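You operate a simulated robot arm through the tools that you are given. There is no shell and no other tool.

You are at the controls of a simulated robot arm. One attempt, no reset.

## Task
Uncouple the hose, park the nozzle and cap the inlet.
Fine: coupling knob to VENT, small gauge at zero, then FREE; the nozzle stands in its rest.
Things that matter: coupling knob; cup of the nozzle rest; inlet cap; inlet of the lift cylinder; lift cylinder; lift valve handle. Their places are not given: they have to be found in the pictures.

It is judged by the outcome, as a careful person would: the job done as asked, and still so three seconds after it is handed in. It fails if anything else is knocked over, pushed out of place, dropped, spilled or broken. A push-on lid holds only when it is set on centred and level and pressed home; a screw cap is set on level and turned clockwise until tight.

## Robot
A 7-joint arm with a two-finger parallel gripper, fixed in place. Base frame: the origin is on the floor under the middle of its stand, x ahead of it, y to its left, z up; the work surface is at about z = 0.861. Units: m, degrees, N and s.
With the tool pointing down near the work surface it reaches from about 0.3 to 0.7 m from the base axis. Its first joint turns from -66.0 to 66.0 degrees. Payload 1.57 kg.
Tool frame: the origin (TCP) lies between the finger pads and is the grasp point; the fingertips stand 0.03 m ahead of it; z points along the fingers, y is the line along which they close. Largest opening 0.11 m; finger width 0.024, thickness 0.012; the body of the gripper, 0.048 by 0.112 m, starts 0.078 m behind the TCP.
Orientation is that of the tool frame in the base frame, as a unit quaternion [w, x, y, z]. With the fingers straight down and closing along the base's y, the tool's x points along the base's -x, its y along +y and its z along -z.

## Interface
- The arm moves only by the tool apply_moves. Its arguments are lists of equal length, an entry for each row: "dp": the shift along the base's x, y, z in m, a list of three; "rotation": the turn, a rotation vector about the base's x, y, z in degrees, a list of three; "gripper": the opening, from 0 (shut) to 1 (fully open). In form: {"dp": [[dx, dy, dz], ...], "rotation": [[rx, ry, rz], ...], "gripper": [gripper, ...]}. A call has 1 to 20 rows; each row shifts and turns the commanded pose from where the row before left it. Each row takes 0.2 s and may step no farther than 0.05 m and 8.6 degrees from the row before; otherwise, or with a gripper value out of range, the whole call is refused. A pose out of reach is approached as far as the arm can. The call stops where the force on the tool passes 40 N (or 10 N more than at its start, if that is more) or the arm is blocked; 0.2 s more then pass. Each finger travels about 0.108 m/s and halts on what it meets, pressing with about 21 N; the grip force reading is that of the motor and also rises with nothing between the fingers. The clock runs only during rows and for 0.2 s after the last one: add rows that do not move to give the fingers time. The reply holds the time, the measured pose of the TCP, the force on the tool along the base axes, the opening and the grip force, in the units named above and with some noise, with the torque about the TCP (base axes, N m) and any sound that the robot's microphone picked up, and new pictures: "pictures" is both (left out), scene, wrist or none.
- Cameras (640 x 400 px; columns grow to the right, rows downward): "scene" is fixed at [0.1572, -0.3843, 1.4075]; the picture's right is [0.86, -0.51, 0.00], its down [-0.27, -0.46, -0.85] and it looks along [0.43, 0.73, -0.53] (base axes); focal length 262 px, centre (320, 200). "wrist" rides on the gripper at [0.07, 0.016, -0.141] in the tool frame; the picture's right is [-0.23, 0.97, 0.00], its down [-0.85, -0.20, -0.48] and it looks along [-0.47, -0.11, 0.88] (tool axes); focal length 222 px, centre (320, 200).
- locate(camera, pixels): for up to 12 pixels [column, row] of the newest picture of that camera ("zoom" is the newest enlarged one), the place [x, y, z] in the base frame of the surface seen there, good to about 0.003 m. No time passes.
- close_up(camera, box): a new picture of the part [left, top, right, bottom] of that camera's present view, enlarged. No time passes.
- sign_off(): hands the job in; it is judged then, once.

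Unless the task says otherwise, let go and move clear before handing in.

The tools are called after "Call:" by a JSON object that holds its "name" and its "arguments". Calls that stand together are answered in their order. apply_moves: Moves the arm, as the interface text tells. Its arguments: {"type":"object","properties":{"dp":{"type":"array","items":{"type":"array","items":{"type":"number"}}},"rotation":{"type":"array","items":{"type":"array","items":{"type":"number"}}},"gripper":{"type":"array","items":{"type":"number"}},"pictures":{"type":"string","enum":["both","scene","wrist","none"]}},"required":["dp","rotation","gripper"]} The other tools are called the same way: locate (camera, pixels) gives the place of the surface under pixels of a picture; close_up (camera, box) takes an enlarged picture of a part of a camera's view; sign_off () hands the job in.

At the start:

```text
time: 0.0
ee_pos: [0.3867, 0.0168, 1.295]
ee_rot: [0.001, 0.0, 1.0, 0.0]
ft_force: [0.0, 0.3, -0.1]
moment: [0.01, 0.02, -0.03]
width: 0.1098
gripper_force: 0.1
```

scene: 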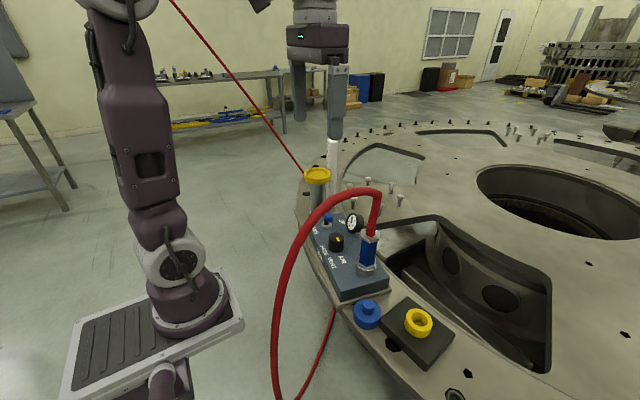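
wrist: 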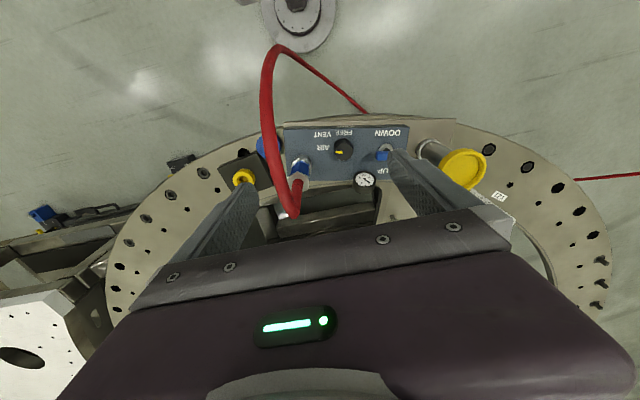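

The scene shows a blue-grey valve box (about 345,250) with a black knob, a gauge, a red hose with a blue nozzle at (368,250), a blue cap at (367,313), and a yellow cup on a dark plate at (418,322). I'll take close-ups before moving.

Call:
{"name": "close_up", "arguments": {"camera": "scene", "box": [290, 160, 470, 370]}}

Call:
{"name": "close_up", "arguments": {"camera": "wrist", "box": [220, 100, 500, 250]}}

```text
1.90 times, centred on (380, 265) of scene
```

zoom: 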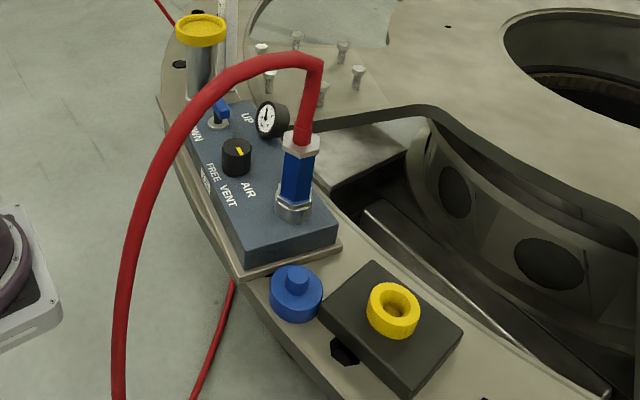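

```text
2.29 times, centred on (360, 175) of wrist
```

zoom: 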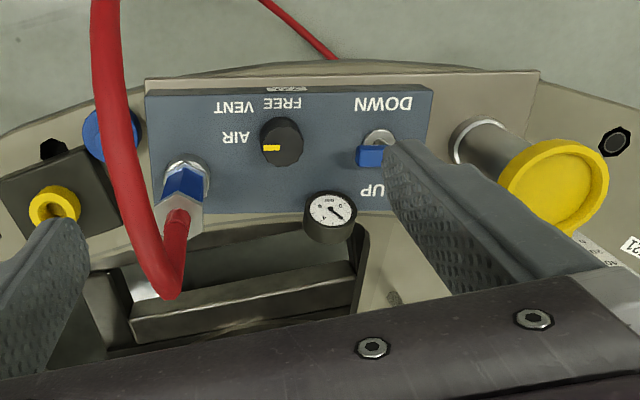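

The pointer mark of the black knob (zoom 270,147) is at AIR; VENT and FREE follow. I'll measure the places of the main items.

Call:
{"name": "locate", "arguments": {"camera": "scene", "pixels": [[337, 240], [353, 223], [367, 260], [372, 232], [375, 200], [367, 306], [367, 316], [419, 321], [412, 325], [450, 335], [317, 175], [328, 217]]}}

Call:
{"name": "locate", "arguments": {"camera": "zoom", "pixels": [[281, 135], [330, 210], [185, 185], [175, 225], [105, 130], [53, 207], [375, 153], [555, 180], [240, 135], [235, 107], [285, 105], [270, 147]]}}

Call:
{"name": "close_up", "arguments": {"camera": "scene", "box": [300, 190, 400, 260]}}

Call:
{"name": "close_up", "arguments": {"camera": "scene", "box": [340, 270, 470, 370]}}

```text
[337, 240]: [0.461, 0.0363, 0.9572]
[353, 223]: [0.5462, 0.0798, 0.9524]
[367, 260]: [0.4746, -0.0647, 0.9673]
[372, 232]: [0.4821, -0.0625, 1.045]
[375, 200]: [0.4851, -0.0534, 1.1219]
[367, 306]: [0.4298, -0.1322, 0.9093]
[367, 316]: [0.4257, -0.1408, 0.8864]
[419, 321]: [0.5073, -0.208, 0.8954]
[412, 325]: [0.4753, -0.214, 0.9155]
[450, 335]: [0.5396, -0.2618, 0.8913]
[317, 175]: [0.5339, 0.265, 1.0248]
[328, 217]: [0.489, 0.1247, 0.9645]
```

```text
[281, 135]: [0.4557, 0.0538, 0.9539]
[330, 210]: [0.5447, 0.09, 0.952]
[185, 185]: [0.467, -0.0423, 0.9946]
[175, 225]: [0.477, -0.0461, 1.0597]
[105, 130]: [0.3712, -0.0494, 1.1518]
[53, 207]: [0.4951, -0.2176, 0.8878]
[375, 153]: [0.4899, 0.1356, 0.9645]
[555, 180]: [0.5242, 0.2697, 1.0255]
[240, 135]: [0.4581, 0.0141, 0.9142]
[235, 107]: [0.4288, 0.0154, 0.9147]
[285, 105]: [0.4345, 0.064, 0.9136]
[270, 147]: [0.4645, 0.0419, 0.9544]
```

```text
5.71 times, centred on (350, 225) of scene
```

zoom: 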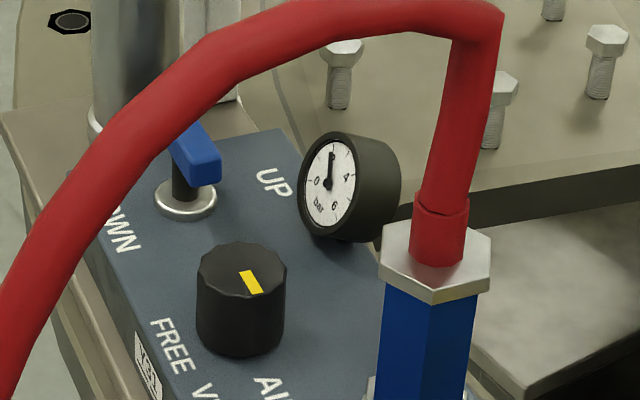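

```text
4.00 times, centred on (405, 320) of scene
```

zoom: 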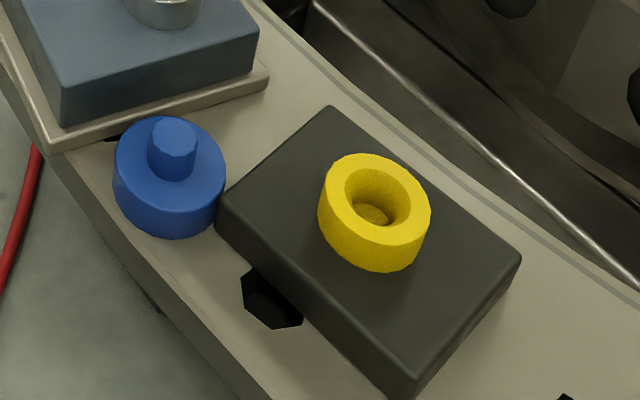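

The gauge reads about 3 bar and the knob is at AIR (clockwise seen from above: AIR → VENT → FREE). I'll measure the knob, hose and nozzle in more detail.

Call:
{"name": "close_up", "arguments": {"camera": "wrist", "box": [280, 110, 400, 190]}}

Call:
{"name": "close_up", "arguments": {"camera": "scene", "box": [340, 180, 410, 290]}}

Call:
{"name": "locate", "arguments": {"camera": "scene", "pixels": [[376, 225], [374, 207], [370, 193], [355, 192], [330, 204], [310, 224], [295, 250], [283, 290], [277, 330], [274, 380], [328, 340], [300, 395]]}}

Call:
{"name": "locate", "arguments": {"camera": "zoom", "pixels": [[302, 75], [320, 120], [310, 160], [330, 190], [300, 215], [290, 250], [320, 265], [345, 225], [315, 285], [345, 285], [330, 245], [318, 205]]}}

```text
5.00 times, centred on (340, 150) of wrist
```

zoom: 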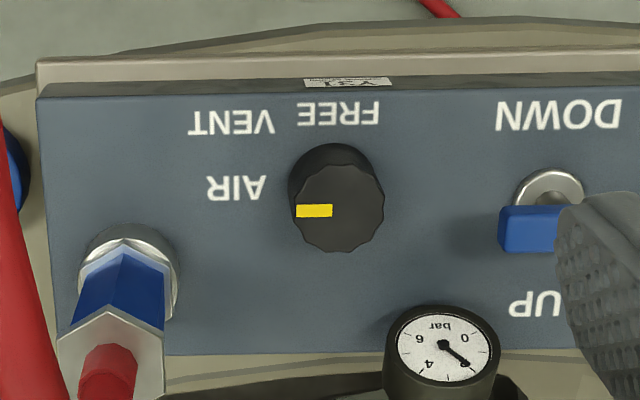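

```text
3.64 times, centred on (375, 235) of scene
```

zoom: 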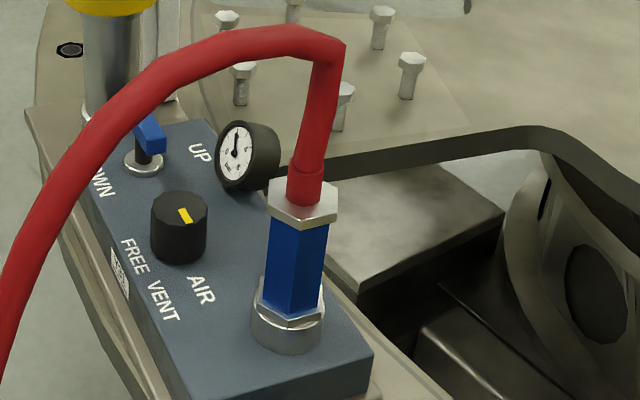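

```text
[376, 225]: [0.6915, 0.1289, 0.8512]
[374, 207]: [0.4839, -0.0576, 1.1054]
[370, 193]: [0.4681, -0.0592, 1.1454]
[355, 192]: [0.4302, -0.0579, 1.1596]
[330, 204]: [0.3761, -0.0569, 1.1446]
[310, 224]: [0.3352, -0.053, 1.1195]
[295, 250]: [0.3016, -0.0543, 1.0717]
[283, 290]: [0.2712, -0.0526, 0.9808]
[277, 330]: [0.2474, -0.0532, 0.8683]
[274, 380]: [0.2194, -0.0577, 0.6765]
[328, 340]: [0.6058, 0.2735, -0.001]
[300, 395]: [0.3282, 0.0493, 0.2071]
```

```text
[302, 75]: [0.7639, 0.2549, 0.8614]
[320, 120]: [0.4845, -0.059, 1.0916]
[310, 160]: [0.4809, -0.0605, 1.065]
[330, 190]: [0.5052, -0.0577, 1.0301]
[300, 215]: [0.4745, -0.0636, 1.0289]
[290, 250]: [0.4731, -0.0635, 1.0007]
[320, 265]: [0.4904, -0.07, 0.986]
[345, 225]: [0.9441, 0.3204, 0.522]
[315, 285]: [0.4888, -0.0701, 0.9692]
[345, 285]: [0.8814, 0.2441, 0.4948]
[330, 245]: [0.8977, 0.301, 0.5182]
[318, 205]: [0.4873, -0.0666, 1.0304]
```

The hose arcs in the plane y≈-0.055 from the nozzle (0.485,-0.055) toward -x, so the knob can be gripped from above at y≈0.047 with room to spare. I'll pin down the knob, nozzle, cup and cap edges.

Call:
{"name": "close_up", "arguments": {"camera": "wrist", "box": [280, 110, 400, 190]}}

Call:
{"name": "locate", "arguments": {"camera": "zoom", "pixels": [[338, 210], [297, 210], [380, 205], [335, 172], [336, 246], [112, 318], [85, 325], [150, 325], [125, 240], [95, 265], [540, 182], [530, 228]]}}

Call:
{"name": "close_up", "arguments": {"camera": "scene", "box": [340, 270, 470, 370]}}

Call:
{"name": "locate", "arguments": {"camera": "zoom", "pixels": [[173, 143], [150, 145], [195, 150], [170, 175], [130, 165], [205, 165], [165, 205], [330, 200], [420, 200], [375, 165], [375, 235], [372, 213]]}}

```text
5.00 times, centred on (340, 150) of wrist
```

zoom: 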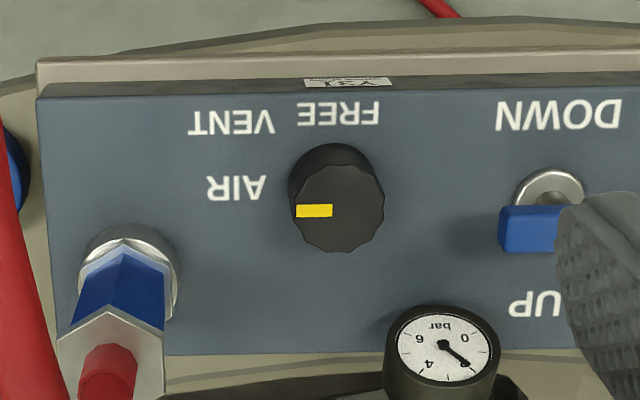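

```text
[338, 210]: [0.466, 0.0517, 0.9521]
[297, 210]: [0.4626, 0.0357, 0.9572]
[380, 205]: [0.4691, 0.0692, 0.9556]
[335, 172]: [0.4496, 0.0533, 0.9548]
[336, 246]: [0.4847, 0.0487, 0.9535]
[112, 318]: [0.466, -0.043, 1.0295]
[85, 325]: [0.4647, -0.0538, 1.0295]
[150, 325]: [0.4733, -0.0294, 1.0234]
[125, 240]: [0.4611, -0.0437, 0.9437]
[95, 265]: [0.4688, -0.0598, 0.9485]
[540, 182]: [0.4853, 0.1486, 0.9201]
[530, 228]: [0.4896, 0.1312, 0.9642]
```

```text
4.00 times, centred on (405, 320) of scene
```

zoom: 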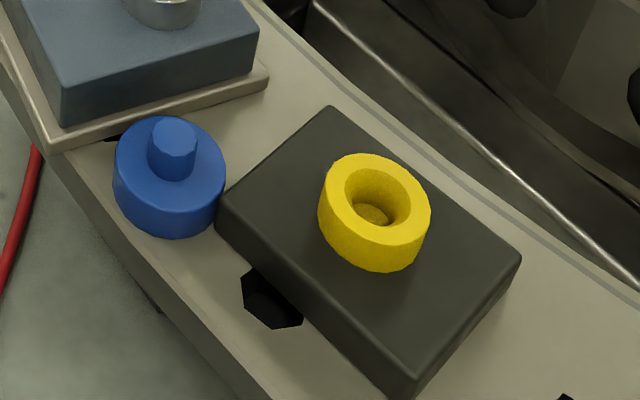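

```text
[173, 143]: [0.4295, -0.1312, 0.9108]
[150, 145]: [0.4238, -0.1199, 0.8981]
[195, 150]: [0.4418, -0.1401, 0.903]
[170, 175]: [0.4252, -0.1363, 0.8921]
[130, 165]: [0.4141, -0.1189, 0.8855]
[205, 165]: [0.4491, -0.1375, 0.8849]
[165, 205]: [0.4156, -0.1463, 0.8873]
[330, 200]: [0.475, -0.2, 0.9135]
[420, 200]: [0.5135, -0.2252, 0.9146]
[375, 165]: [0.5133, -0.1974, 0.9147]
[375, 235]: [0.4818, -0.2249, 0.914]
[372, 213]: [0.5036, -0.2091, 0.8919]
```

Knob top centre is about (0.467, 0.051, 0.955), roughly 0.036 across; cup centre about (0.496,-0.212) with a 0.022-deep socket; cap at (0.43,-0.133). I'll move over the knob with the fingers partly closed.

Call:
{"name": "apply_moves", "arguments": {"dp": [[0.04, 0.017, 0], [0.04, 0.017, 0], [0, 0, -0.045], [0, 0, -0.045], [0, 0, -0.045], [0, 0, -0.045], [0, 0, -0.03], [0, 0, 0]], "rotation": [[0, 0, 0], [0, 0, 0], [0, 0, 0], [0, 0, 0], [0, 0, 0], [0, 0, 0], [0, 0, 0], [0, 0, 0]], "gripper": [0.65, 0.65, 0.65, 0.65, 0.65, 0.65, 0.65, 0.65]}}

```text
time: 1.8
ee_pos: [0.4689, 0.0497, 1.0831]
ee_rot: [0.0, -0.001, 1.0, 0.0]
ft_force: [-0.1, 0.5, 0.0]
moment: [0.0, 0.03, -0.03]
width: 0.0716
gripper_force: 0.1
```

scene: 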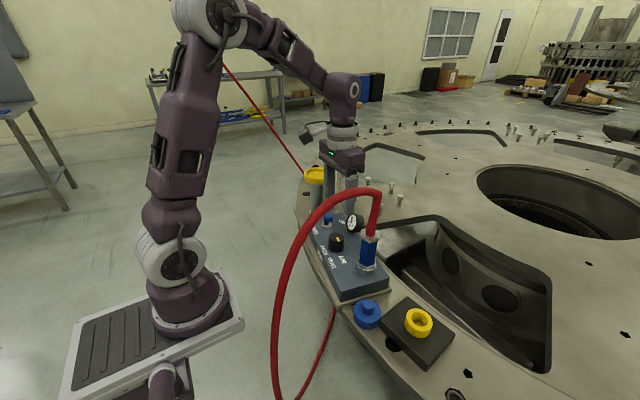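
wrist: 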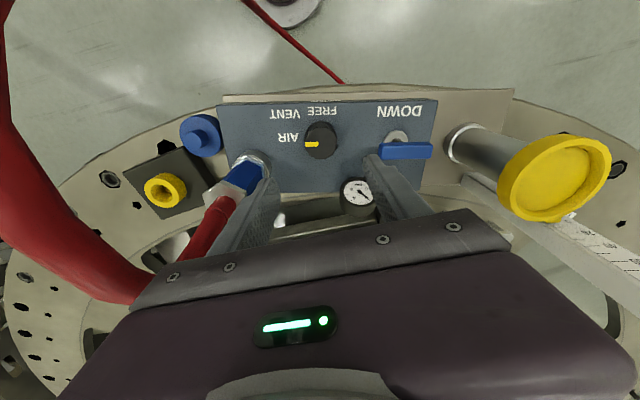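

The view is clear: knob at (321,141) with the mark on AIR. I'll measure it again from here for centring.

Call:
{"name": "close_up", "arguments": {"camera": "wrist", "box": [200, 90, 460, 230]}}

Call:
{"name": "locate", "arguments": {"camera": "wrist", "pixels": [[320, 142], [309, 142], [334, 142], [321, 130], [321, 154], [398, 151], [432, 151], [384, 151], [248, 162], [245, 175], [225, 185], [163, 190]]}}

Call:
{"name": "close_up", "arguments": {"camera": "scene", "box": [280, 120, 420, 290]}}

```text
2.46 times, centred on (330, 160) of wrist
```

zoom: 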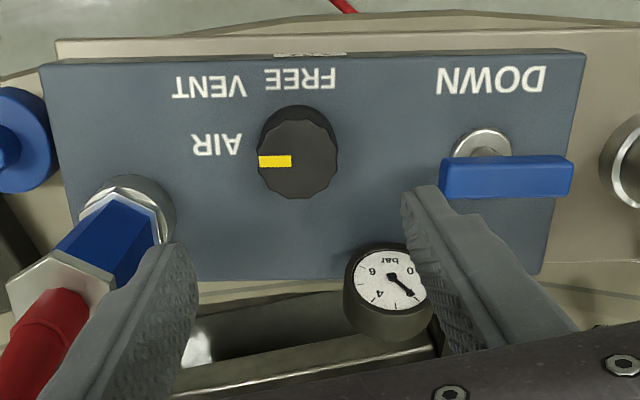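

```text
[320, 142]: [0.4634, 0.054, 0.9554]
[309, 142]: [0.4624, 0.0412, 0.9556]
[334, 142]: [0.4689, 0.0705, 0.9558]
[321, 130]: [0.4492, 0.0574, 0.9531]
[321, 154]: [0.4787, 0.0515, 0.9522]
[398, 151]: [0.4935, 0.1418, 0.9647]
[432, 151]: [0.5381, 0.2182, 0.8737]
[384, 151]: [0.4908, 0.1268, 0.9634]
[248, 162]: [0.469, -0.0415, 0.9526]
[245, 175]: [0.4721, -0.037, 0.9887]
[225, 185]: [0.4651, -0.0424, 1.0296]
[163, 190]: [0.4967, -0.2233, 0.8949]
```

```text
2.35 times, centred on (350, 205) of scene
```

zoom: 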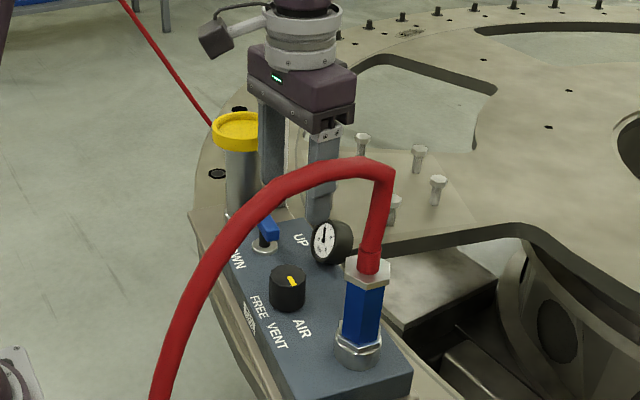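

Knob centre is about (0.465, 0.0535); the lift lever (near end at y≈0.125) must not be touched, so I narrow the opening to about 0.055 and descend to z≈0.952.

Call:
{"name": "apply_moves", "arguments": {"dp": [[-0.004, 0.004, 0], [0, 0, -0.04], [0, 0, -0.04], [0, 0, -0.03], [0, 0, -0.02], [0, 0, 0]], "rotation": [[0, 0, 0], [0, 0, 0], [0, 0, 0], [0, 0, 0], [0, 0, 0], [0, 0, 0]], "gripper": [0.5, 0.5, 0.5, 0.5, 0.5, 0.5]}}

```text
time: 3.2
ee_pos: [0.4632, 0.057, 0.9535]
ee_rot: [0.0, 0.0, 1.0, -0.001]
ft_force: [-0.5, -1.1, -0.5]
moment: [-0.01, 0.0, -0.02]
width: 0.055
gripper_force: 0.1
```

scene: 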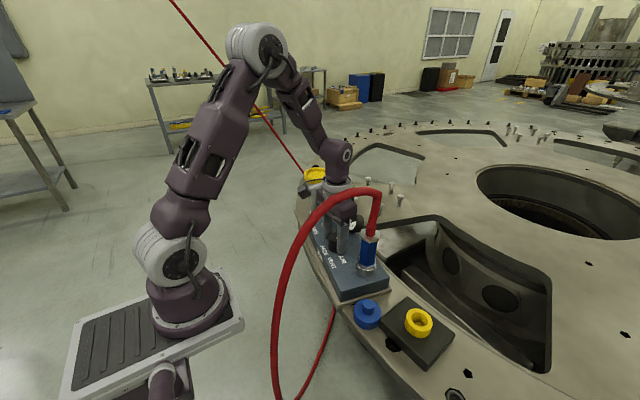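
wrist: 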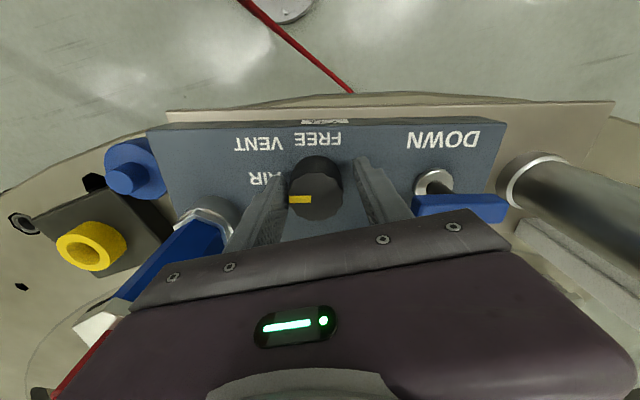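

The fingers straddle the knob with the mark still at AIR. Let me check the centring in a close-up before closing.

Call:
{"name": "close_up", "arguments": {"camera": "wrist", "box": [210, 110, 430, 250]}}

Call:
{"name": "close_up", "arguments": {"camera": "scene", "box": [300, 170, 400, 280]}}

```text
2.86 times, centred on (320, 180) of wrist
```

zoom: 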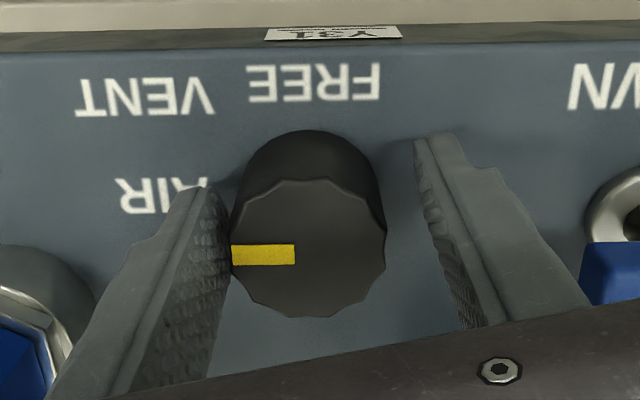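

```text
3.64 times, centred on (350, 225) of scene
```

zoom: 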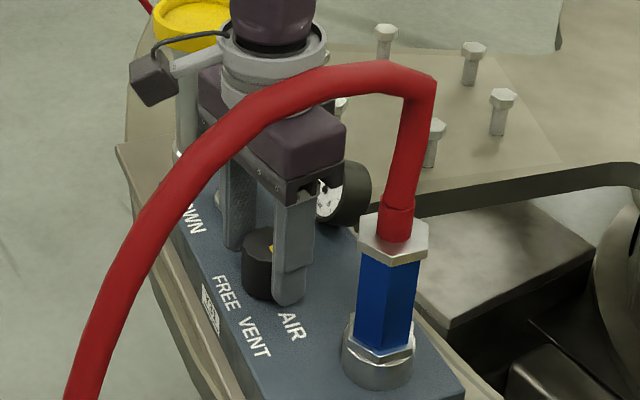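

The knob sits nearer the left (-y) finger. I'll measure finger and knob points to correct the centring.

Call:
{"name": "close_up", "arguments": {"camera": "wrist", "box": [250, 130, 420, 240]}}

Call:
{"name": "locate", "arguments": {"camera": "wrist", "pixels": [[316, 196], [292, 200], [341, 195], [316, 175], [316, 218], [280, 178], [283, 220], [358, 162], [365, 185], [376, 220], [289, 180], [275, 190]]}}

```text
3.64 times, centred on (335, 185) of wrist
```

zoom: 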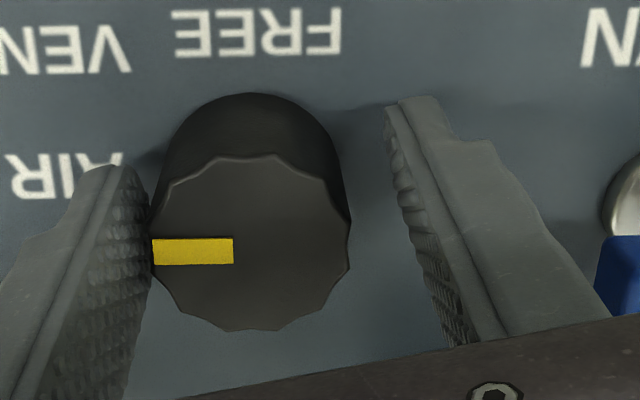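

```text
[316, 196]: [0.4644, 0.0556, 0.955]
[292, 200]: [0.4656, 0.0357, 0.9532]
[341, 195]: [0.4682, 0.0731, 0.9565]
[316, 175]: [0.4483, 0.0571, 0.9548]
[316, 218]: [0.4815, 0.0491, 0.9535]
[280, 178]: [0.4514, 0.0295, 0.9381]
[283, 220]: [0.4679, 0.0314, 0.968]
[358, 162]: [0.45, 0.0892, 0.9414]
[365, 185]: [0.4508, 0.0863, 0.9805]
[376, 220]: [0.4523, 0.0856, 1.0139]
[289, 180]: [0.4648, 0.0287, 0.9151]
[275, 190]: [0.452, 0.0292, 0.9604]
```

Fingers are centred at y≈0.058 and the knob at y≈0.0545, so I'll shift −0.003 in y and +0.002 in x, then close gently on the knob.

Call:
{"name": "apply_moves", "arguments": {"dp": [[0.002, -0.003, -0.001], [0, 0, 0], [0, 0, 0], [0, 0, 0]], "rotation": [[0, 0, 0], [0, 0, 0], [0, 0, 0], [0, 0, 0]], "gripper": [0.5, 0.36, 0.3, 0.3], "pictures": "wrist"}}

```text
time: 4.2
ee_pos: [0.4657, 0.0535, 0.9554]
ee_rot: [0.0, 0.001, 1.0, 0.0]
ft_force: [1.0, -6.6, 0.0]
moment: [-0.23, -0.03, -0.06]
width: 0.0417
gripper_force: 20.9
```

wrist: 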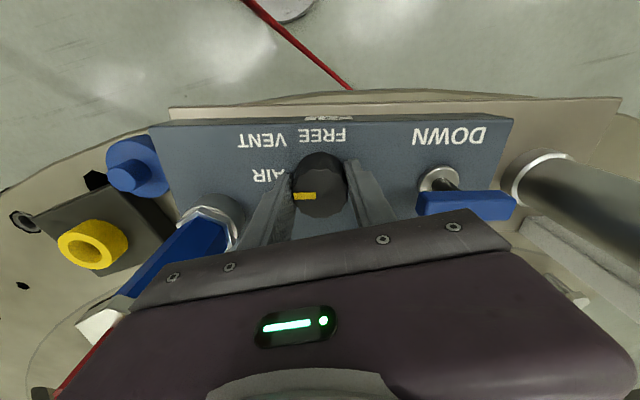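

Firm grip on the knob (width 0.0417, 21 N) with a small side load. I'll ease −0.001 in y and turn it clockwise 45° toward VENT.

Call:
{"name": "apply_moves", "arguments": {"dp": [[0, -0.001, 0], [0, 0, 0], [0, 0, 0], [0, 0, 0], [0, 0, 0], [0, 0, 0], [0, 0, 0], [0, 0, 0]], "rotation": [[0, 0, 0], [0, 0, -7.5], [0, 0, -7.5], [0, 0, -7.5], [0, 0, -7.5], [0, 0, -7.5], [0, 0, -7.5], [0, 0, 0]], "gripper": [0.3, 0.3, 0.3, 0.3, 0.3, 0.3, 0.3, 0.3]}}

```text
time: 6.0
ee_pos: [0.4671, 0.0523, 0.954]
ee_rot: [0.002, 0.383, 0.924, 0.001]
ft_force: [12.8, 32.0, 7.6]
moment: [0.98, -0.34, 0.13]
width: 0.0416
gripper_force: 21.2
```

scene: 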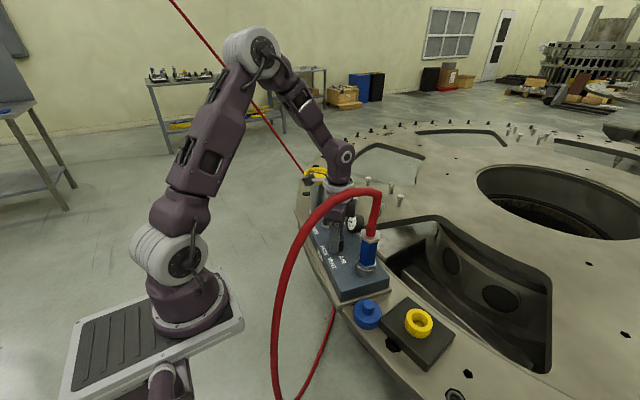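
wrist: 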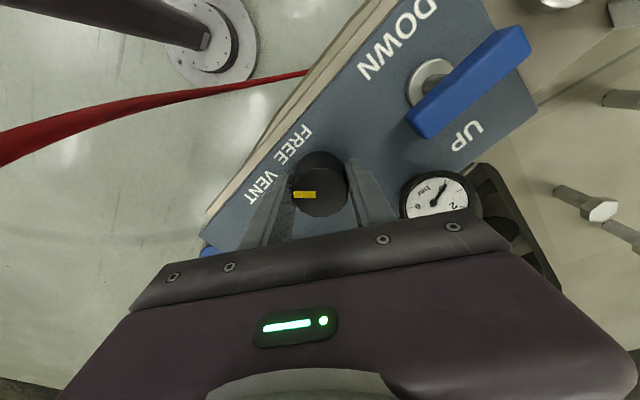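

The mark now points at VENT, with a side load of (13, 32) N on the tool. I'll ease toward that direction to unload it and watch the gauge.

Call:
{"name": "apply_moves", "arguments": {"dp": [[0.0005, 0.001, -0.0005], [0, 0, 0], [0, 0, 0]], "rotation": [[0, 0, 0], [0, 0, 0], [0, 0, 0]], "gripper": [0.3, 0.3, 0.3], "pictures": "wrist"}}

Call:
{"name": "close_up", "arguments": {"camera": "wrist", "box": [240, 120, 480, 260]}}

```text
time: 6.8
ee_pos: [0.4663, 0.0531, 0.954]
ee_rot: [0.001, 0.383, 0.924, 0.001]
ft_force: [15.5, 22.5, 18.9]
moment: [0.77, -0.62, 0.04]
width: 0.0416
gripper_force: 21.1
```

wrist: 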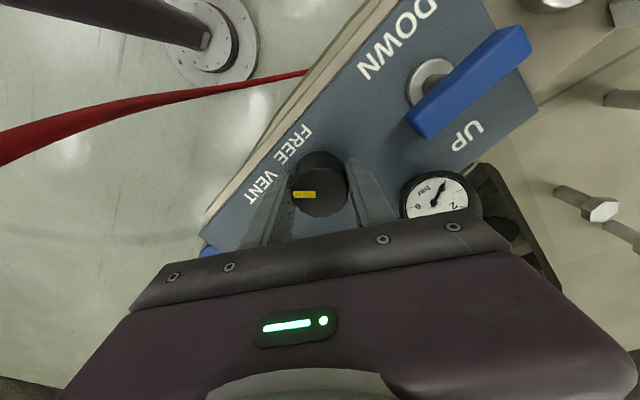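

```text
2.67 times, centred on (360, 190) of wrist
```

zoom: 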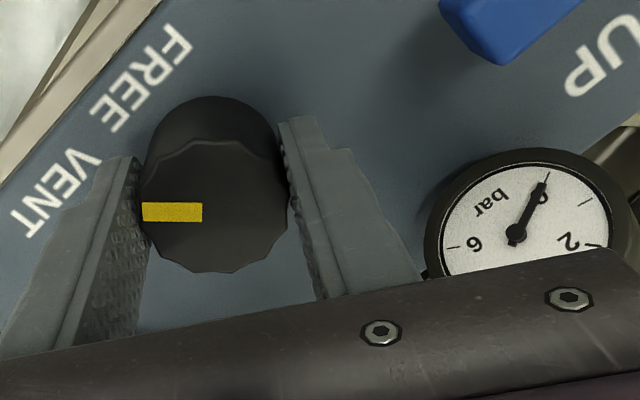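

The needle appears to have dropped to 0 (zoom 545,185). I'll zoom in tighter on the gauge to confirm before going on.

Call:
{"name": "close_up", "arguments": {"camera": "wrist", "box": [390, 160, 490, 225]}}

Call:
{"name": "close_up", "arguments": {"camera": "scene", "box": [325, 200, 385, 245]}}

```text
6.15 times, centred on (440, 192) of wrist
```

zoom: 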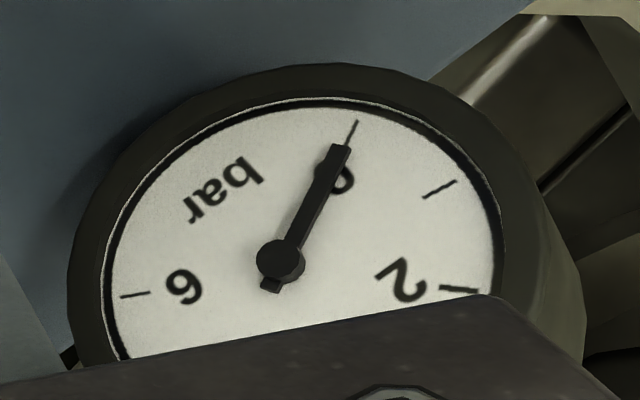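

```text
8.89 times, centred on (355, 222) of scene
```

zoom: 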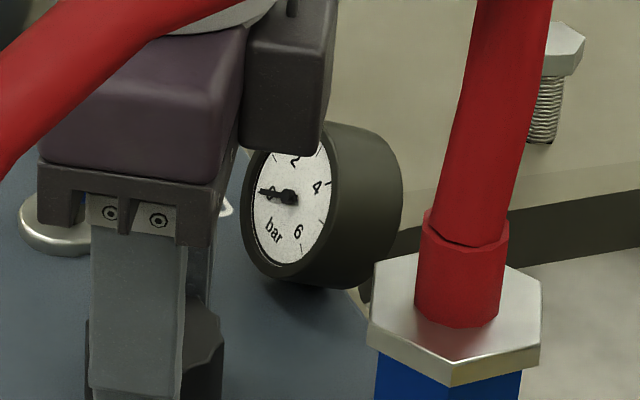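

The needle is on the 0 mark. Next I unload the grip slightly and turn another 45° clockwise to FREE.

Call:
{"name": "apply_moves", "arguments": {"dp": [[0.0008, 0.0008, 0.0008], [0, 0, 0], [0, 0, 0], [0, 0, 0], [0, 0, 0], [0, 0, 0], [0, 0, 0], [0, 0, 0]], "rotation": [[0, 0, 0], [0, 0, -7.5], [0, 0, -7.5], [0, 0, -7.5], [0, 0, -7.5], [0, 0, -7.5], [0, 0, -7.5], [0, 0, 0]], "gripper": [0.3, 0.3, 0.3, 0.3, 0.3, 0.3, 0.3, 0.3]}}

Call:
{"name": "close_up", "arguments": {"camera": "wrist", "box": [240, 120, 480, 260]}}

```text
time: 8.6
ee_pos: [0.4669, 0.0525, 0.9542]
ee_rot: [0.001, 0.707, 0.707, 0.0]
ft_force: [17.2, 6.9, 5.9]
moment: [0.05, -0.54, 0.22]
width: 0.0413
gripper_force: 20.9
```

scene: 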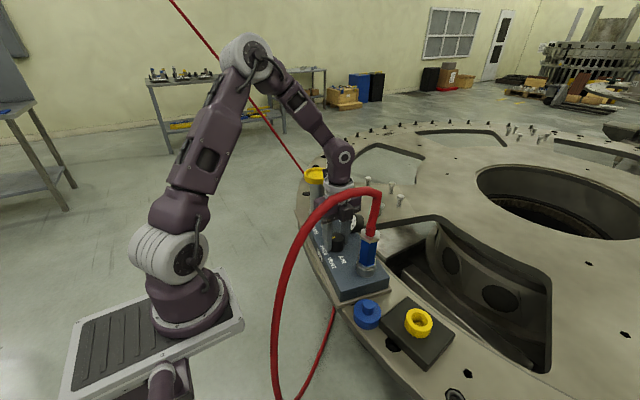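
wrist: 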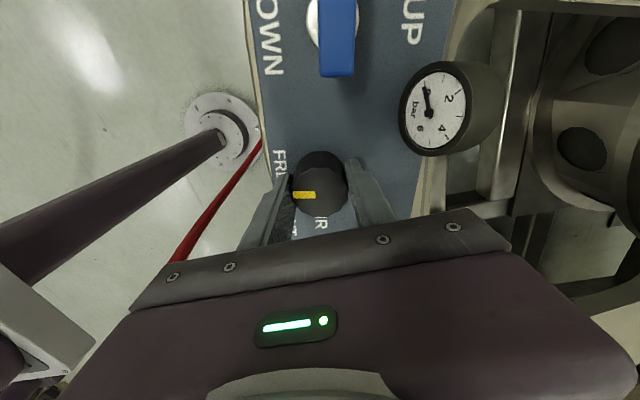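

```text
2.67 times, centred on (360, 190) of wrist
```

zoom: 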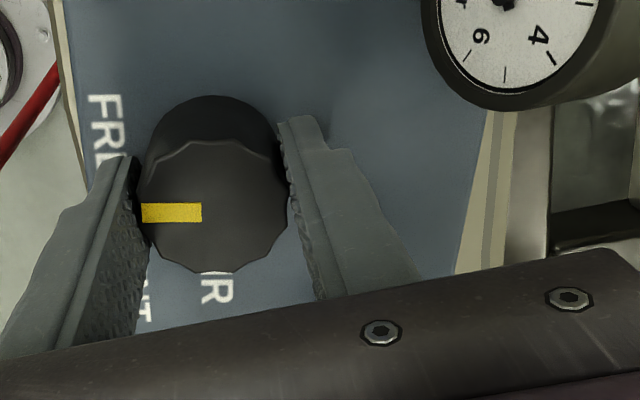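

The mark points to FREE and the gauge still shows 0. I'll let go, rise straight up and turn the hand back.

Call:
{"name": "apply_moves", "arguments": {"dp": [[0, 0, 0], [0, 0, 0], [0, 0, 0.02], [0, 0, 0.04], [0, 0, 0.045], [0, 0, 0.045], [0, 0, 0.045], [0, 0, 0.045], [-0.03, 0, 0.03], [-0.03, 0, 0], [-0.03, 0, 0], [0, 0, 0], [0, 0, 0], [0, 0, 0], [0, 0, 0], [0, 0, 0], [0, 0, 0], [0, 0, 0], [0, 0, 0], [0, 0, 0]], "rotation": [[0, 0, 0], [0, 0, 0], [0, 0, 0], [0, 0, 0], [0, 0, 0], [0, 0, 0], [0, 0, 0], [0, 0, 0], [0, 0, 7.5], [0, 0, 7.5], [0, 0, 7.5], [0, 0, 7.5], [0, 0, 7.5], [0, 0, 7.5], [0, 0, 7.5], [0, 0, 7.5], [0, 0, 7.5], [0, 0, 7.5], [0, 0, 7.5], [0, 0, 7.5]], "gripper": [0.5, 0.5, 0.5, 0.5, 0.5, 0.5, 0.5, 0.5, 0.5, 0.5, 0.5, 0.5, 0.5, 0.5, 0.5, 0.5, 0.5, 0.5, 0.5, 0.5]}}

Call:
{"name": "close_up", "arguments": {"camera": "wrist", "box": [200, 90, 440, 230]}}

Call:
{"name": "close_up", "arguments": {"camera": "scene", "box": [310, 180, 420, 290]}}

```text
time: 12.8
ee_pos: [0.3766, 0.0527, 1.2232]
ee_rot: [0.0, -0.001, 1.0, 0.001]
ft_force: [-0.4, -0.6, -0.2]
moment: [0.0, -0.02, 0.01]
width: 0.055
gripper_force: 0.1
```

scene: 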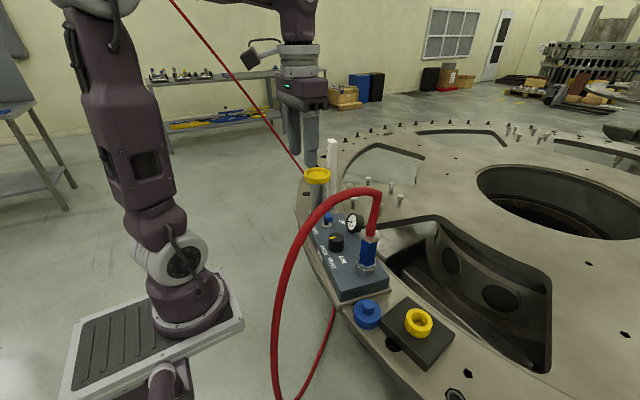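
wrist: 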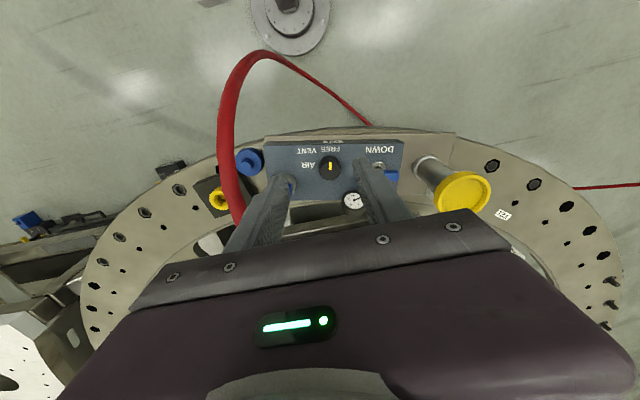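

```text
2.67 times, centred on (320, 160) of wrist
```

zoom: 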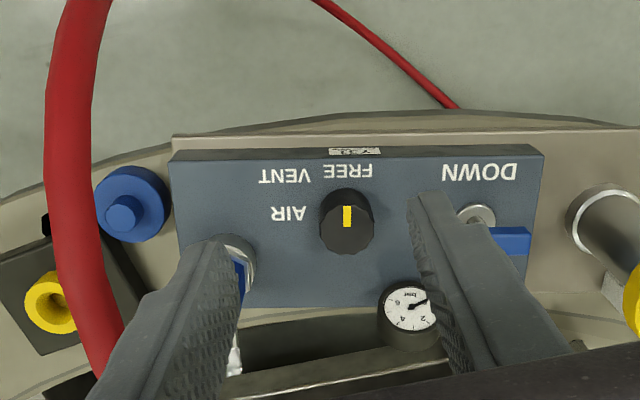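

```text
3.64 times, centred on (365, 235) of scene
```

zoom: 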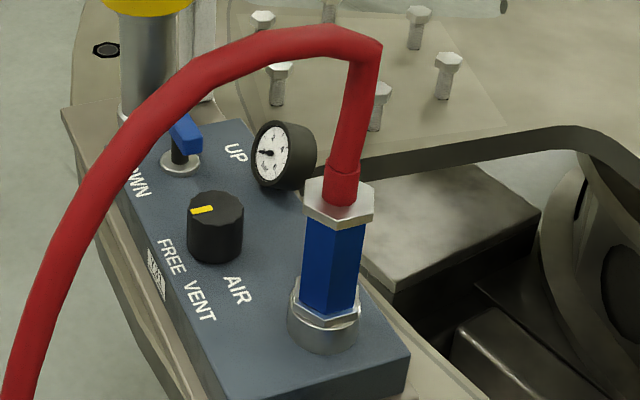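

The knob mark points at FREE and the gauge is at 0. The nozzle must be gripped from the side because the hose rises from its top, so I'll move high and round to the −y side, turning the hand +60° to look at the nozzle's hex.

Call:
{"name": "apply_moves", "arguments": {"dp": [[0, 0, 0.04], [0, 0, 0.04], [0, -0.04, 0.01], [0, -0.045, 0], [0, -0.045, 0], [0, -0.045, 0], [0, -0.045, 0], [0, -0.045, 0], [0, -0.01, 0], [0, 0, 0]], "rotation": [[0, 0, 0], [0, 0, 7.5], [0, 0, 7.5], [0, 0, 7.5], [0, 0, 7.5], [0, 0, 7.5], [0, 0, 7.5], [0, 0, 7.5], [0, 0, 7.5], [0, 0, 0]], "gripper": [0.5, 0.5, 0.5, 0.5, 0.5, 0.5, 0.5, 0.5, 0.5, 0.5]}}

Call:
{"name": "close_up", "arguments": {"camera": "wrist", "box": [240, 60, 440, 200]}}

```text
time: 15.0
ee_pos: [0.3744, -0.2238, 1.3147]
ee_rot: [0.0, -0.5, 0.866, 0.0]
ft_force: [0.0, 0.1, 1.7]
moment: [-0.01, -0.04, 0.0]
width: 0.055
gripper_force: 0.1
```

scene: 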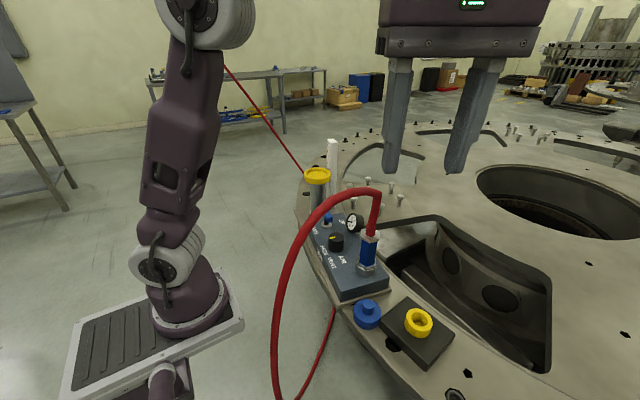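
wrist: 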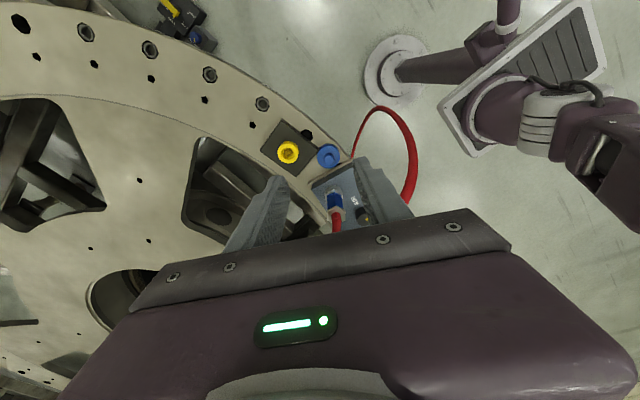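

```text
2.86 times, centred on (340, 130) of wrist
```

zoom: 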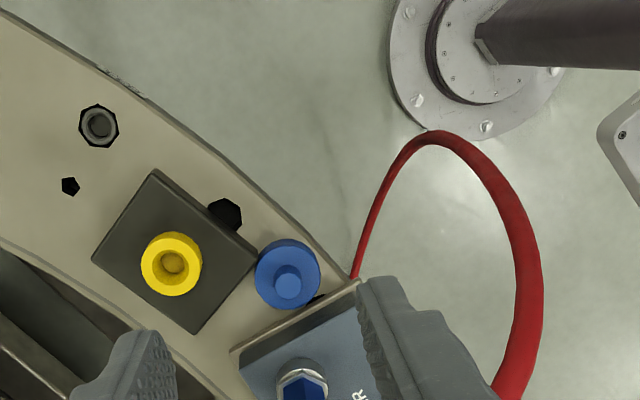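

I see the nozzle at (335,203), cap at (329,155) and cup at (288,152) in the wrist view. A tight zoom will show the hex orientation and precise centres.

Call:
{"name": "close_up", "arguments": {"camera": "wrist", "box": [295, 165, 385, 235]}}

Call:
{"name": "close_up", "arguments": {"camera": "wrist", "box": [260, 115, 360, 185]}}

Call:
{"name": "locate", "arguments": {"camera": "zoom", "pixels": [[180, 240], [130, 240], [227, 240], [180, 190], [180, 290], [440, 262], [400, 262], [480, 262], [440, 220], [440, 300], [430, 235], [180, 245]]}}

```text
5.71 times, centred on (340, 200) of wrist
```

zoom: 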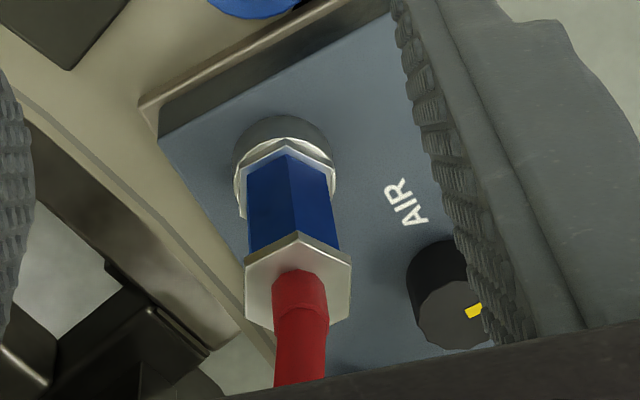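

```text
5.71 times, centred on (310, 150) of wrist
```

zoom: 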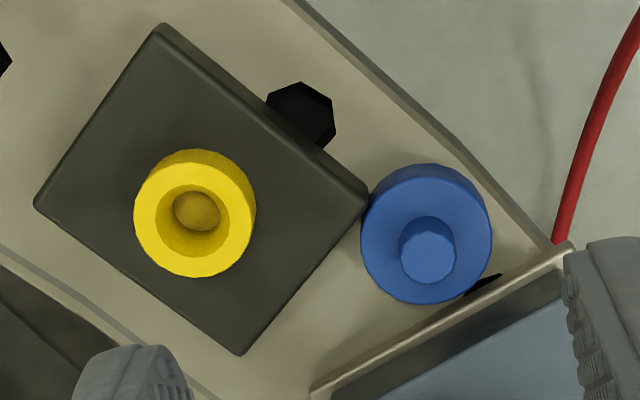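

```text
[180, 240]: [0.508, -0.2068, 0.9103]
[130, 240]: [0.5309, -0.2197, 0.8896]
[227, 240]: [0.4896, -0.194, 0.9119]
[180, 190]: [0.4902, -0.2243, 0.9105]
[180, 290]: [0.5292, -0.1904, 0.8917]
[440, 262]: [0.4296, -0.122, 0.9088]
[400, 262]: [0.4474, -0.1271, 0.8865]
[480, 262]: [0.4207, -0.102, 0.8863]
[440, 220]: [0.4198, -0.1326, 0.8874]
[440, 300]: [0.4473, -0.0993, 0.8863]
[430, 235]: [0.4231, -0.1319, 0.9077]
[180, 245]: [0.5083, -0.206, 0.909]
```

The hex nut shows corners at zoom (300,232), (245,262), (352,262), so a corner faces az ≈ −133°, making the flats' normals ≈137°, 77°, 17°. I'll measure nozzle surface points to get its centre.

Call:
{"name": "locate", "arguments": {"camera": "wrist", "pixels": [[329.1, 214], [343.5, 214], [336.5, 208.5], [330.5, 200], [339, 200], [330, 205], [340.5, 205], [331, 195], [338, 195], [334.5, 198], [334.5, 206], [334, 190]]}}

Call:
{"name": "locate", "arguments": {"camera": "scene", "pixels": [[362, 242], [372, 244], [364, 252], [371, 252], [363, 262], [370, 262], [367, 238], [361, 266], [367, 271], [375, 266], [366, 245], [367, 257]]}}

```text
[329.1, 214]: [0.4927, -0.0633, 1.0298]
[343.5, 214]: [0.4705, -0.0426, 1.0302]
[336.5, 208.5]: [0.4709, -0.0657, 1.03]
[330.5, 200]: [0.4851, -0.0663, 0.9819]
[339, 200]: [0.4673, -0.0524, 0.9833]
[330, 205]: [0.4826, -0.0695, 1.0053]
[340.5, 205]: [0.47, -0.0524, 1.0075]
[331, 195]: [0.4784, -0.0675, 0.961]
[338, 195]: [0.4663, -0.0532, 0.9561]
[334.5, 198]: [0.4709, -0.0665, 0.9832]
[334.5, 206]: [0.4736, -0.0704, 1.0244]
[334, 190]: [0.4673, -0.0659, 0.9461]
```

```text
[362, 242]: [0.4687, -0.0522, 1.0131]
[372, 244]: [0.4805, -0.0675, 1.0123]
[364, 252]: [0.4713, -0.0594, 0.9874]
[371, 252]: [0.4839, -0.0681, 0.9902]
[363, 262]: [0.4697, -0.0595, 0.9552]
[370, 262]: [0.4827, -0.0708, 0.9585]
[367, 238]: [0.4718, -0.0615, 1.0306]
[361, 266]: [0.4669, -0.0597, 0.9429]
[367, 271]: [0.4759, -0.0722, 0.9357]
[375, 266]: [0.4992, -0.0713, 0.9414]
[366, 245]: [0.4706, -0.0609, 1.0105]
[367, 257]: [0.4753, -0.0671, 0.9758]
```

Nozzle centre is about (0.486,−0.050): blue hex ≈0.035 across flats from z 0.955 to 1.02, with nut and hose above. I'll align the hand to the flats (−13° about z) and tilt it 50° so it comes in from the −x/−y side, clear of the hose.

Call:
{"name": "apply_moves", "arguments": {"dp": [[0, 0, 0], [0, 0, 0], [0, 0, 0], [0, 0, 0], [0, 0, 0], [0, 0, 0], [0, 0, 0], [0, 0, 0], [0, 0, 0]], "rotation": [[0, 0, -6.5], [0, 0, -6.5], [6.09, -5.68, 0], [6.09, -5.68, 0], [6.09, -5.68, 0], [6.09, -5.68, 0], [6.09, -5.68, 0], [6.09, -5.68, 0], [0, 0, 0]], "gripper": [0.65, 0.65, 0.65, 0.65, 0.65, 0.65, 0.65, 0.65, 0.65]}}

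```text
time: 17.0
ee_pos: [0.3758, -0.2216, 1.3133]
ee_rot: [0.388, -0.361, 0.831, 0.169]
ft_force: [0.0, 0.4, -0.3]
moment: [0.02, 0.03, 0.01]
width: 0.0717
gripper_force: 0.0
```

scene: 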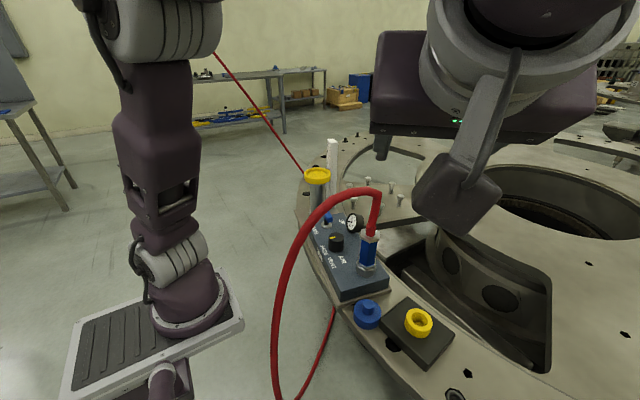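
wrist: 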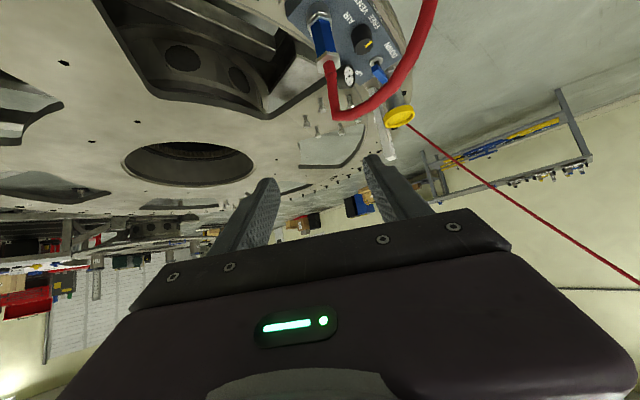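

The tool points along (0.52, 0.56, −0.64) as intended. I'll descend to a standoff 0.13 m behind the nozzle along that axis.

Call:
{"name": "apply_moves", "arguments": {"dp": [[0.0, 0.0, -0.045], [0.0, 0.0, -0.045], [0.0, 0.02, -0.045], [0.01, 0.027, -0.034], [0.015, 0.027, -0.033], [0.018, 0.027, -0.033], [0, 0, 0]], "rotation": [[0, 0, 0], [0, 0, 0], [0, 0, 0], [0, 0, 0], [0, 0, 0], [0, 0, 0], [0, 0, 0]], "gripper": [0.65, 0.65, 0.65, 0.65, 0.65, 0.65, 0.65]}}

Call:
{"name": "close_up", "arguments": {"camera": "wrist", "box": [200, 60, 440, 240]}}

Call:
{"name": "close_up", "arguments": {"camera": "scene", "box": [280, 120, 480, 340]}}

```text
time: 18.6
ee_pos: [0.4202, -0.12, 1.0786]
ee_rot: [0.387, -0.361, 0.832, 0.168]
ft_force: [-0.4, -0.3, 0.1]
moment: [0.03, 0.0, 0.02]
width: 0.0715
gripper_force: 0.0
```

scene: 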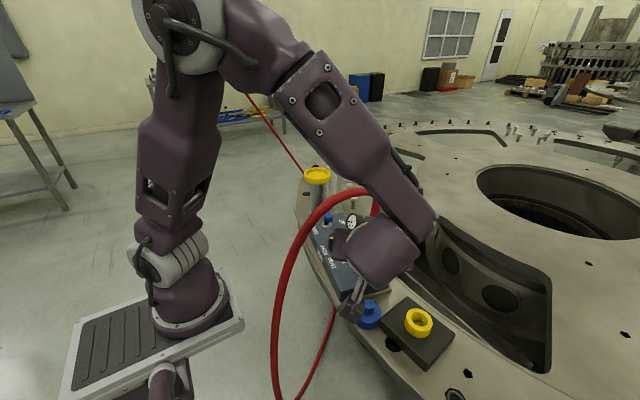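
wrist: 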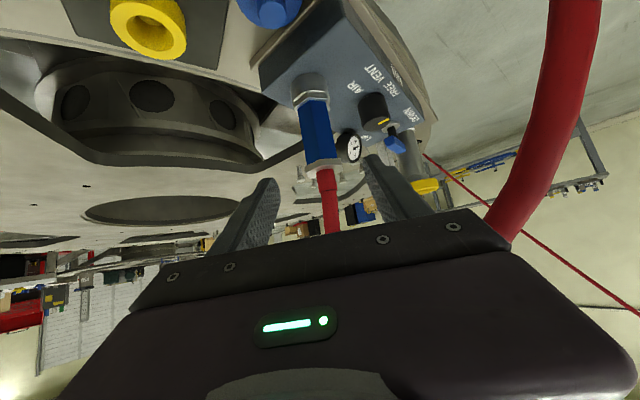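

```text
2.22 times, centred on (320, 150) of wrist
```

zoom: 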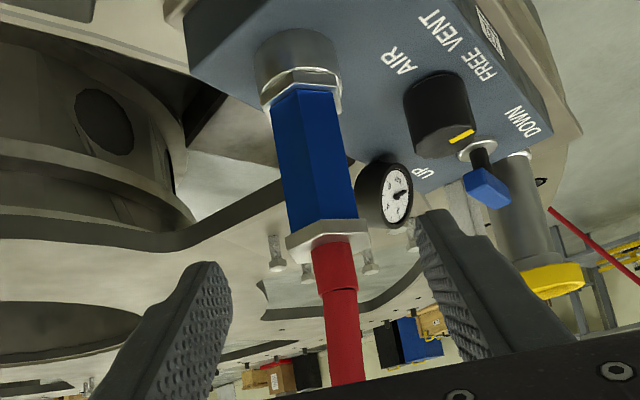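

```text
1.82 times, centred on (380, 230) of scene
```

zoom: 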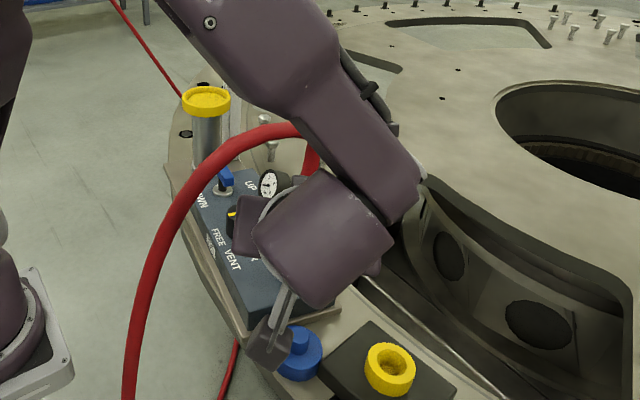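

I see the nozzle between the fingers in the wrist view, but the forearm hangs near the hose in the scene view. I'll check where the forearm is relative to the hose plane (y≈−0.055) before moving in.

Call:
{"name": "locate", "arguments": {"camera": "scene", "pixels": [[420, 215], [400, 190], [380, 160], [360, 140], [340, 110], [310, 80], [385, 245], [405, 260], [350, 305], [435, 225], [375, 130], [325, 60]]}}

Call:
{"name": "locate", "arguments": {"camera": "wrist", "pixels": [[316, 130], [306, 110], [325, 160], [330, 190], [555, 120], [520, 200], [570, 40], [255, 200], [375, 190], [316, 100], [312, 120], [322, 150]]}}

```text
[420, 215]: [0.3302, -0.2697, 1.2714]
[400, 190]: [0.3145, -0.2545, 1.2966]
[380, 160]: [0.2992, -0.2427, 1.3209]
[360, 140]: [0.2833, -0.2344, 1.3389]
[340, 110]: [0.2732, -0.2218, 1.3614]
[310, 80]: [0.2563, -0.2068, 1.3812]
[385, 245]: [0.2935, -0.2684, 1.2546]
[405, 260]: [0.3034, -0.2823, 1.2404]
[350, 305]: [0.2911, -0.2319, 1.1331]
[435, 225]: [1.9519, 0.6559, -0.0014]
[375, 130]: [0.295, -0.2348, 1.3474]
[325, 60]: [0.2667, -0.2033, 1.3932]
```

```text
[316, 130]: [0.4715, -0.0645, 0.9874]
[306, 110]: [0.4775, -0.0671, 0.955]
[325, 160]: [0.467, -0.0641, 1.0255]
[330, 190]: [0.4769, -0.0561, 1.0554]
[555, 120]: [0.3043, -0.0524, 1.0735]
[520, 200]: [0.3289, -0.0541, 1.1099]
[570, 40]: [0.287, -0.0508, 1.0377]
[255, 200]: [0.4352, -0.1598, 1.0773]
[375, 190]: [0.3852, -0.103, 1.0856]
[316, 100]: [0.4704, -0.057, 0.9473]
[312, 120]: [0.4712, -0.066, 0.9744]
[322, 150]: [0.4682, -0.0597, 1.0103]
```

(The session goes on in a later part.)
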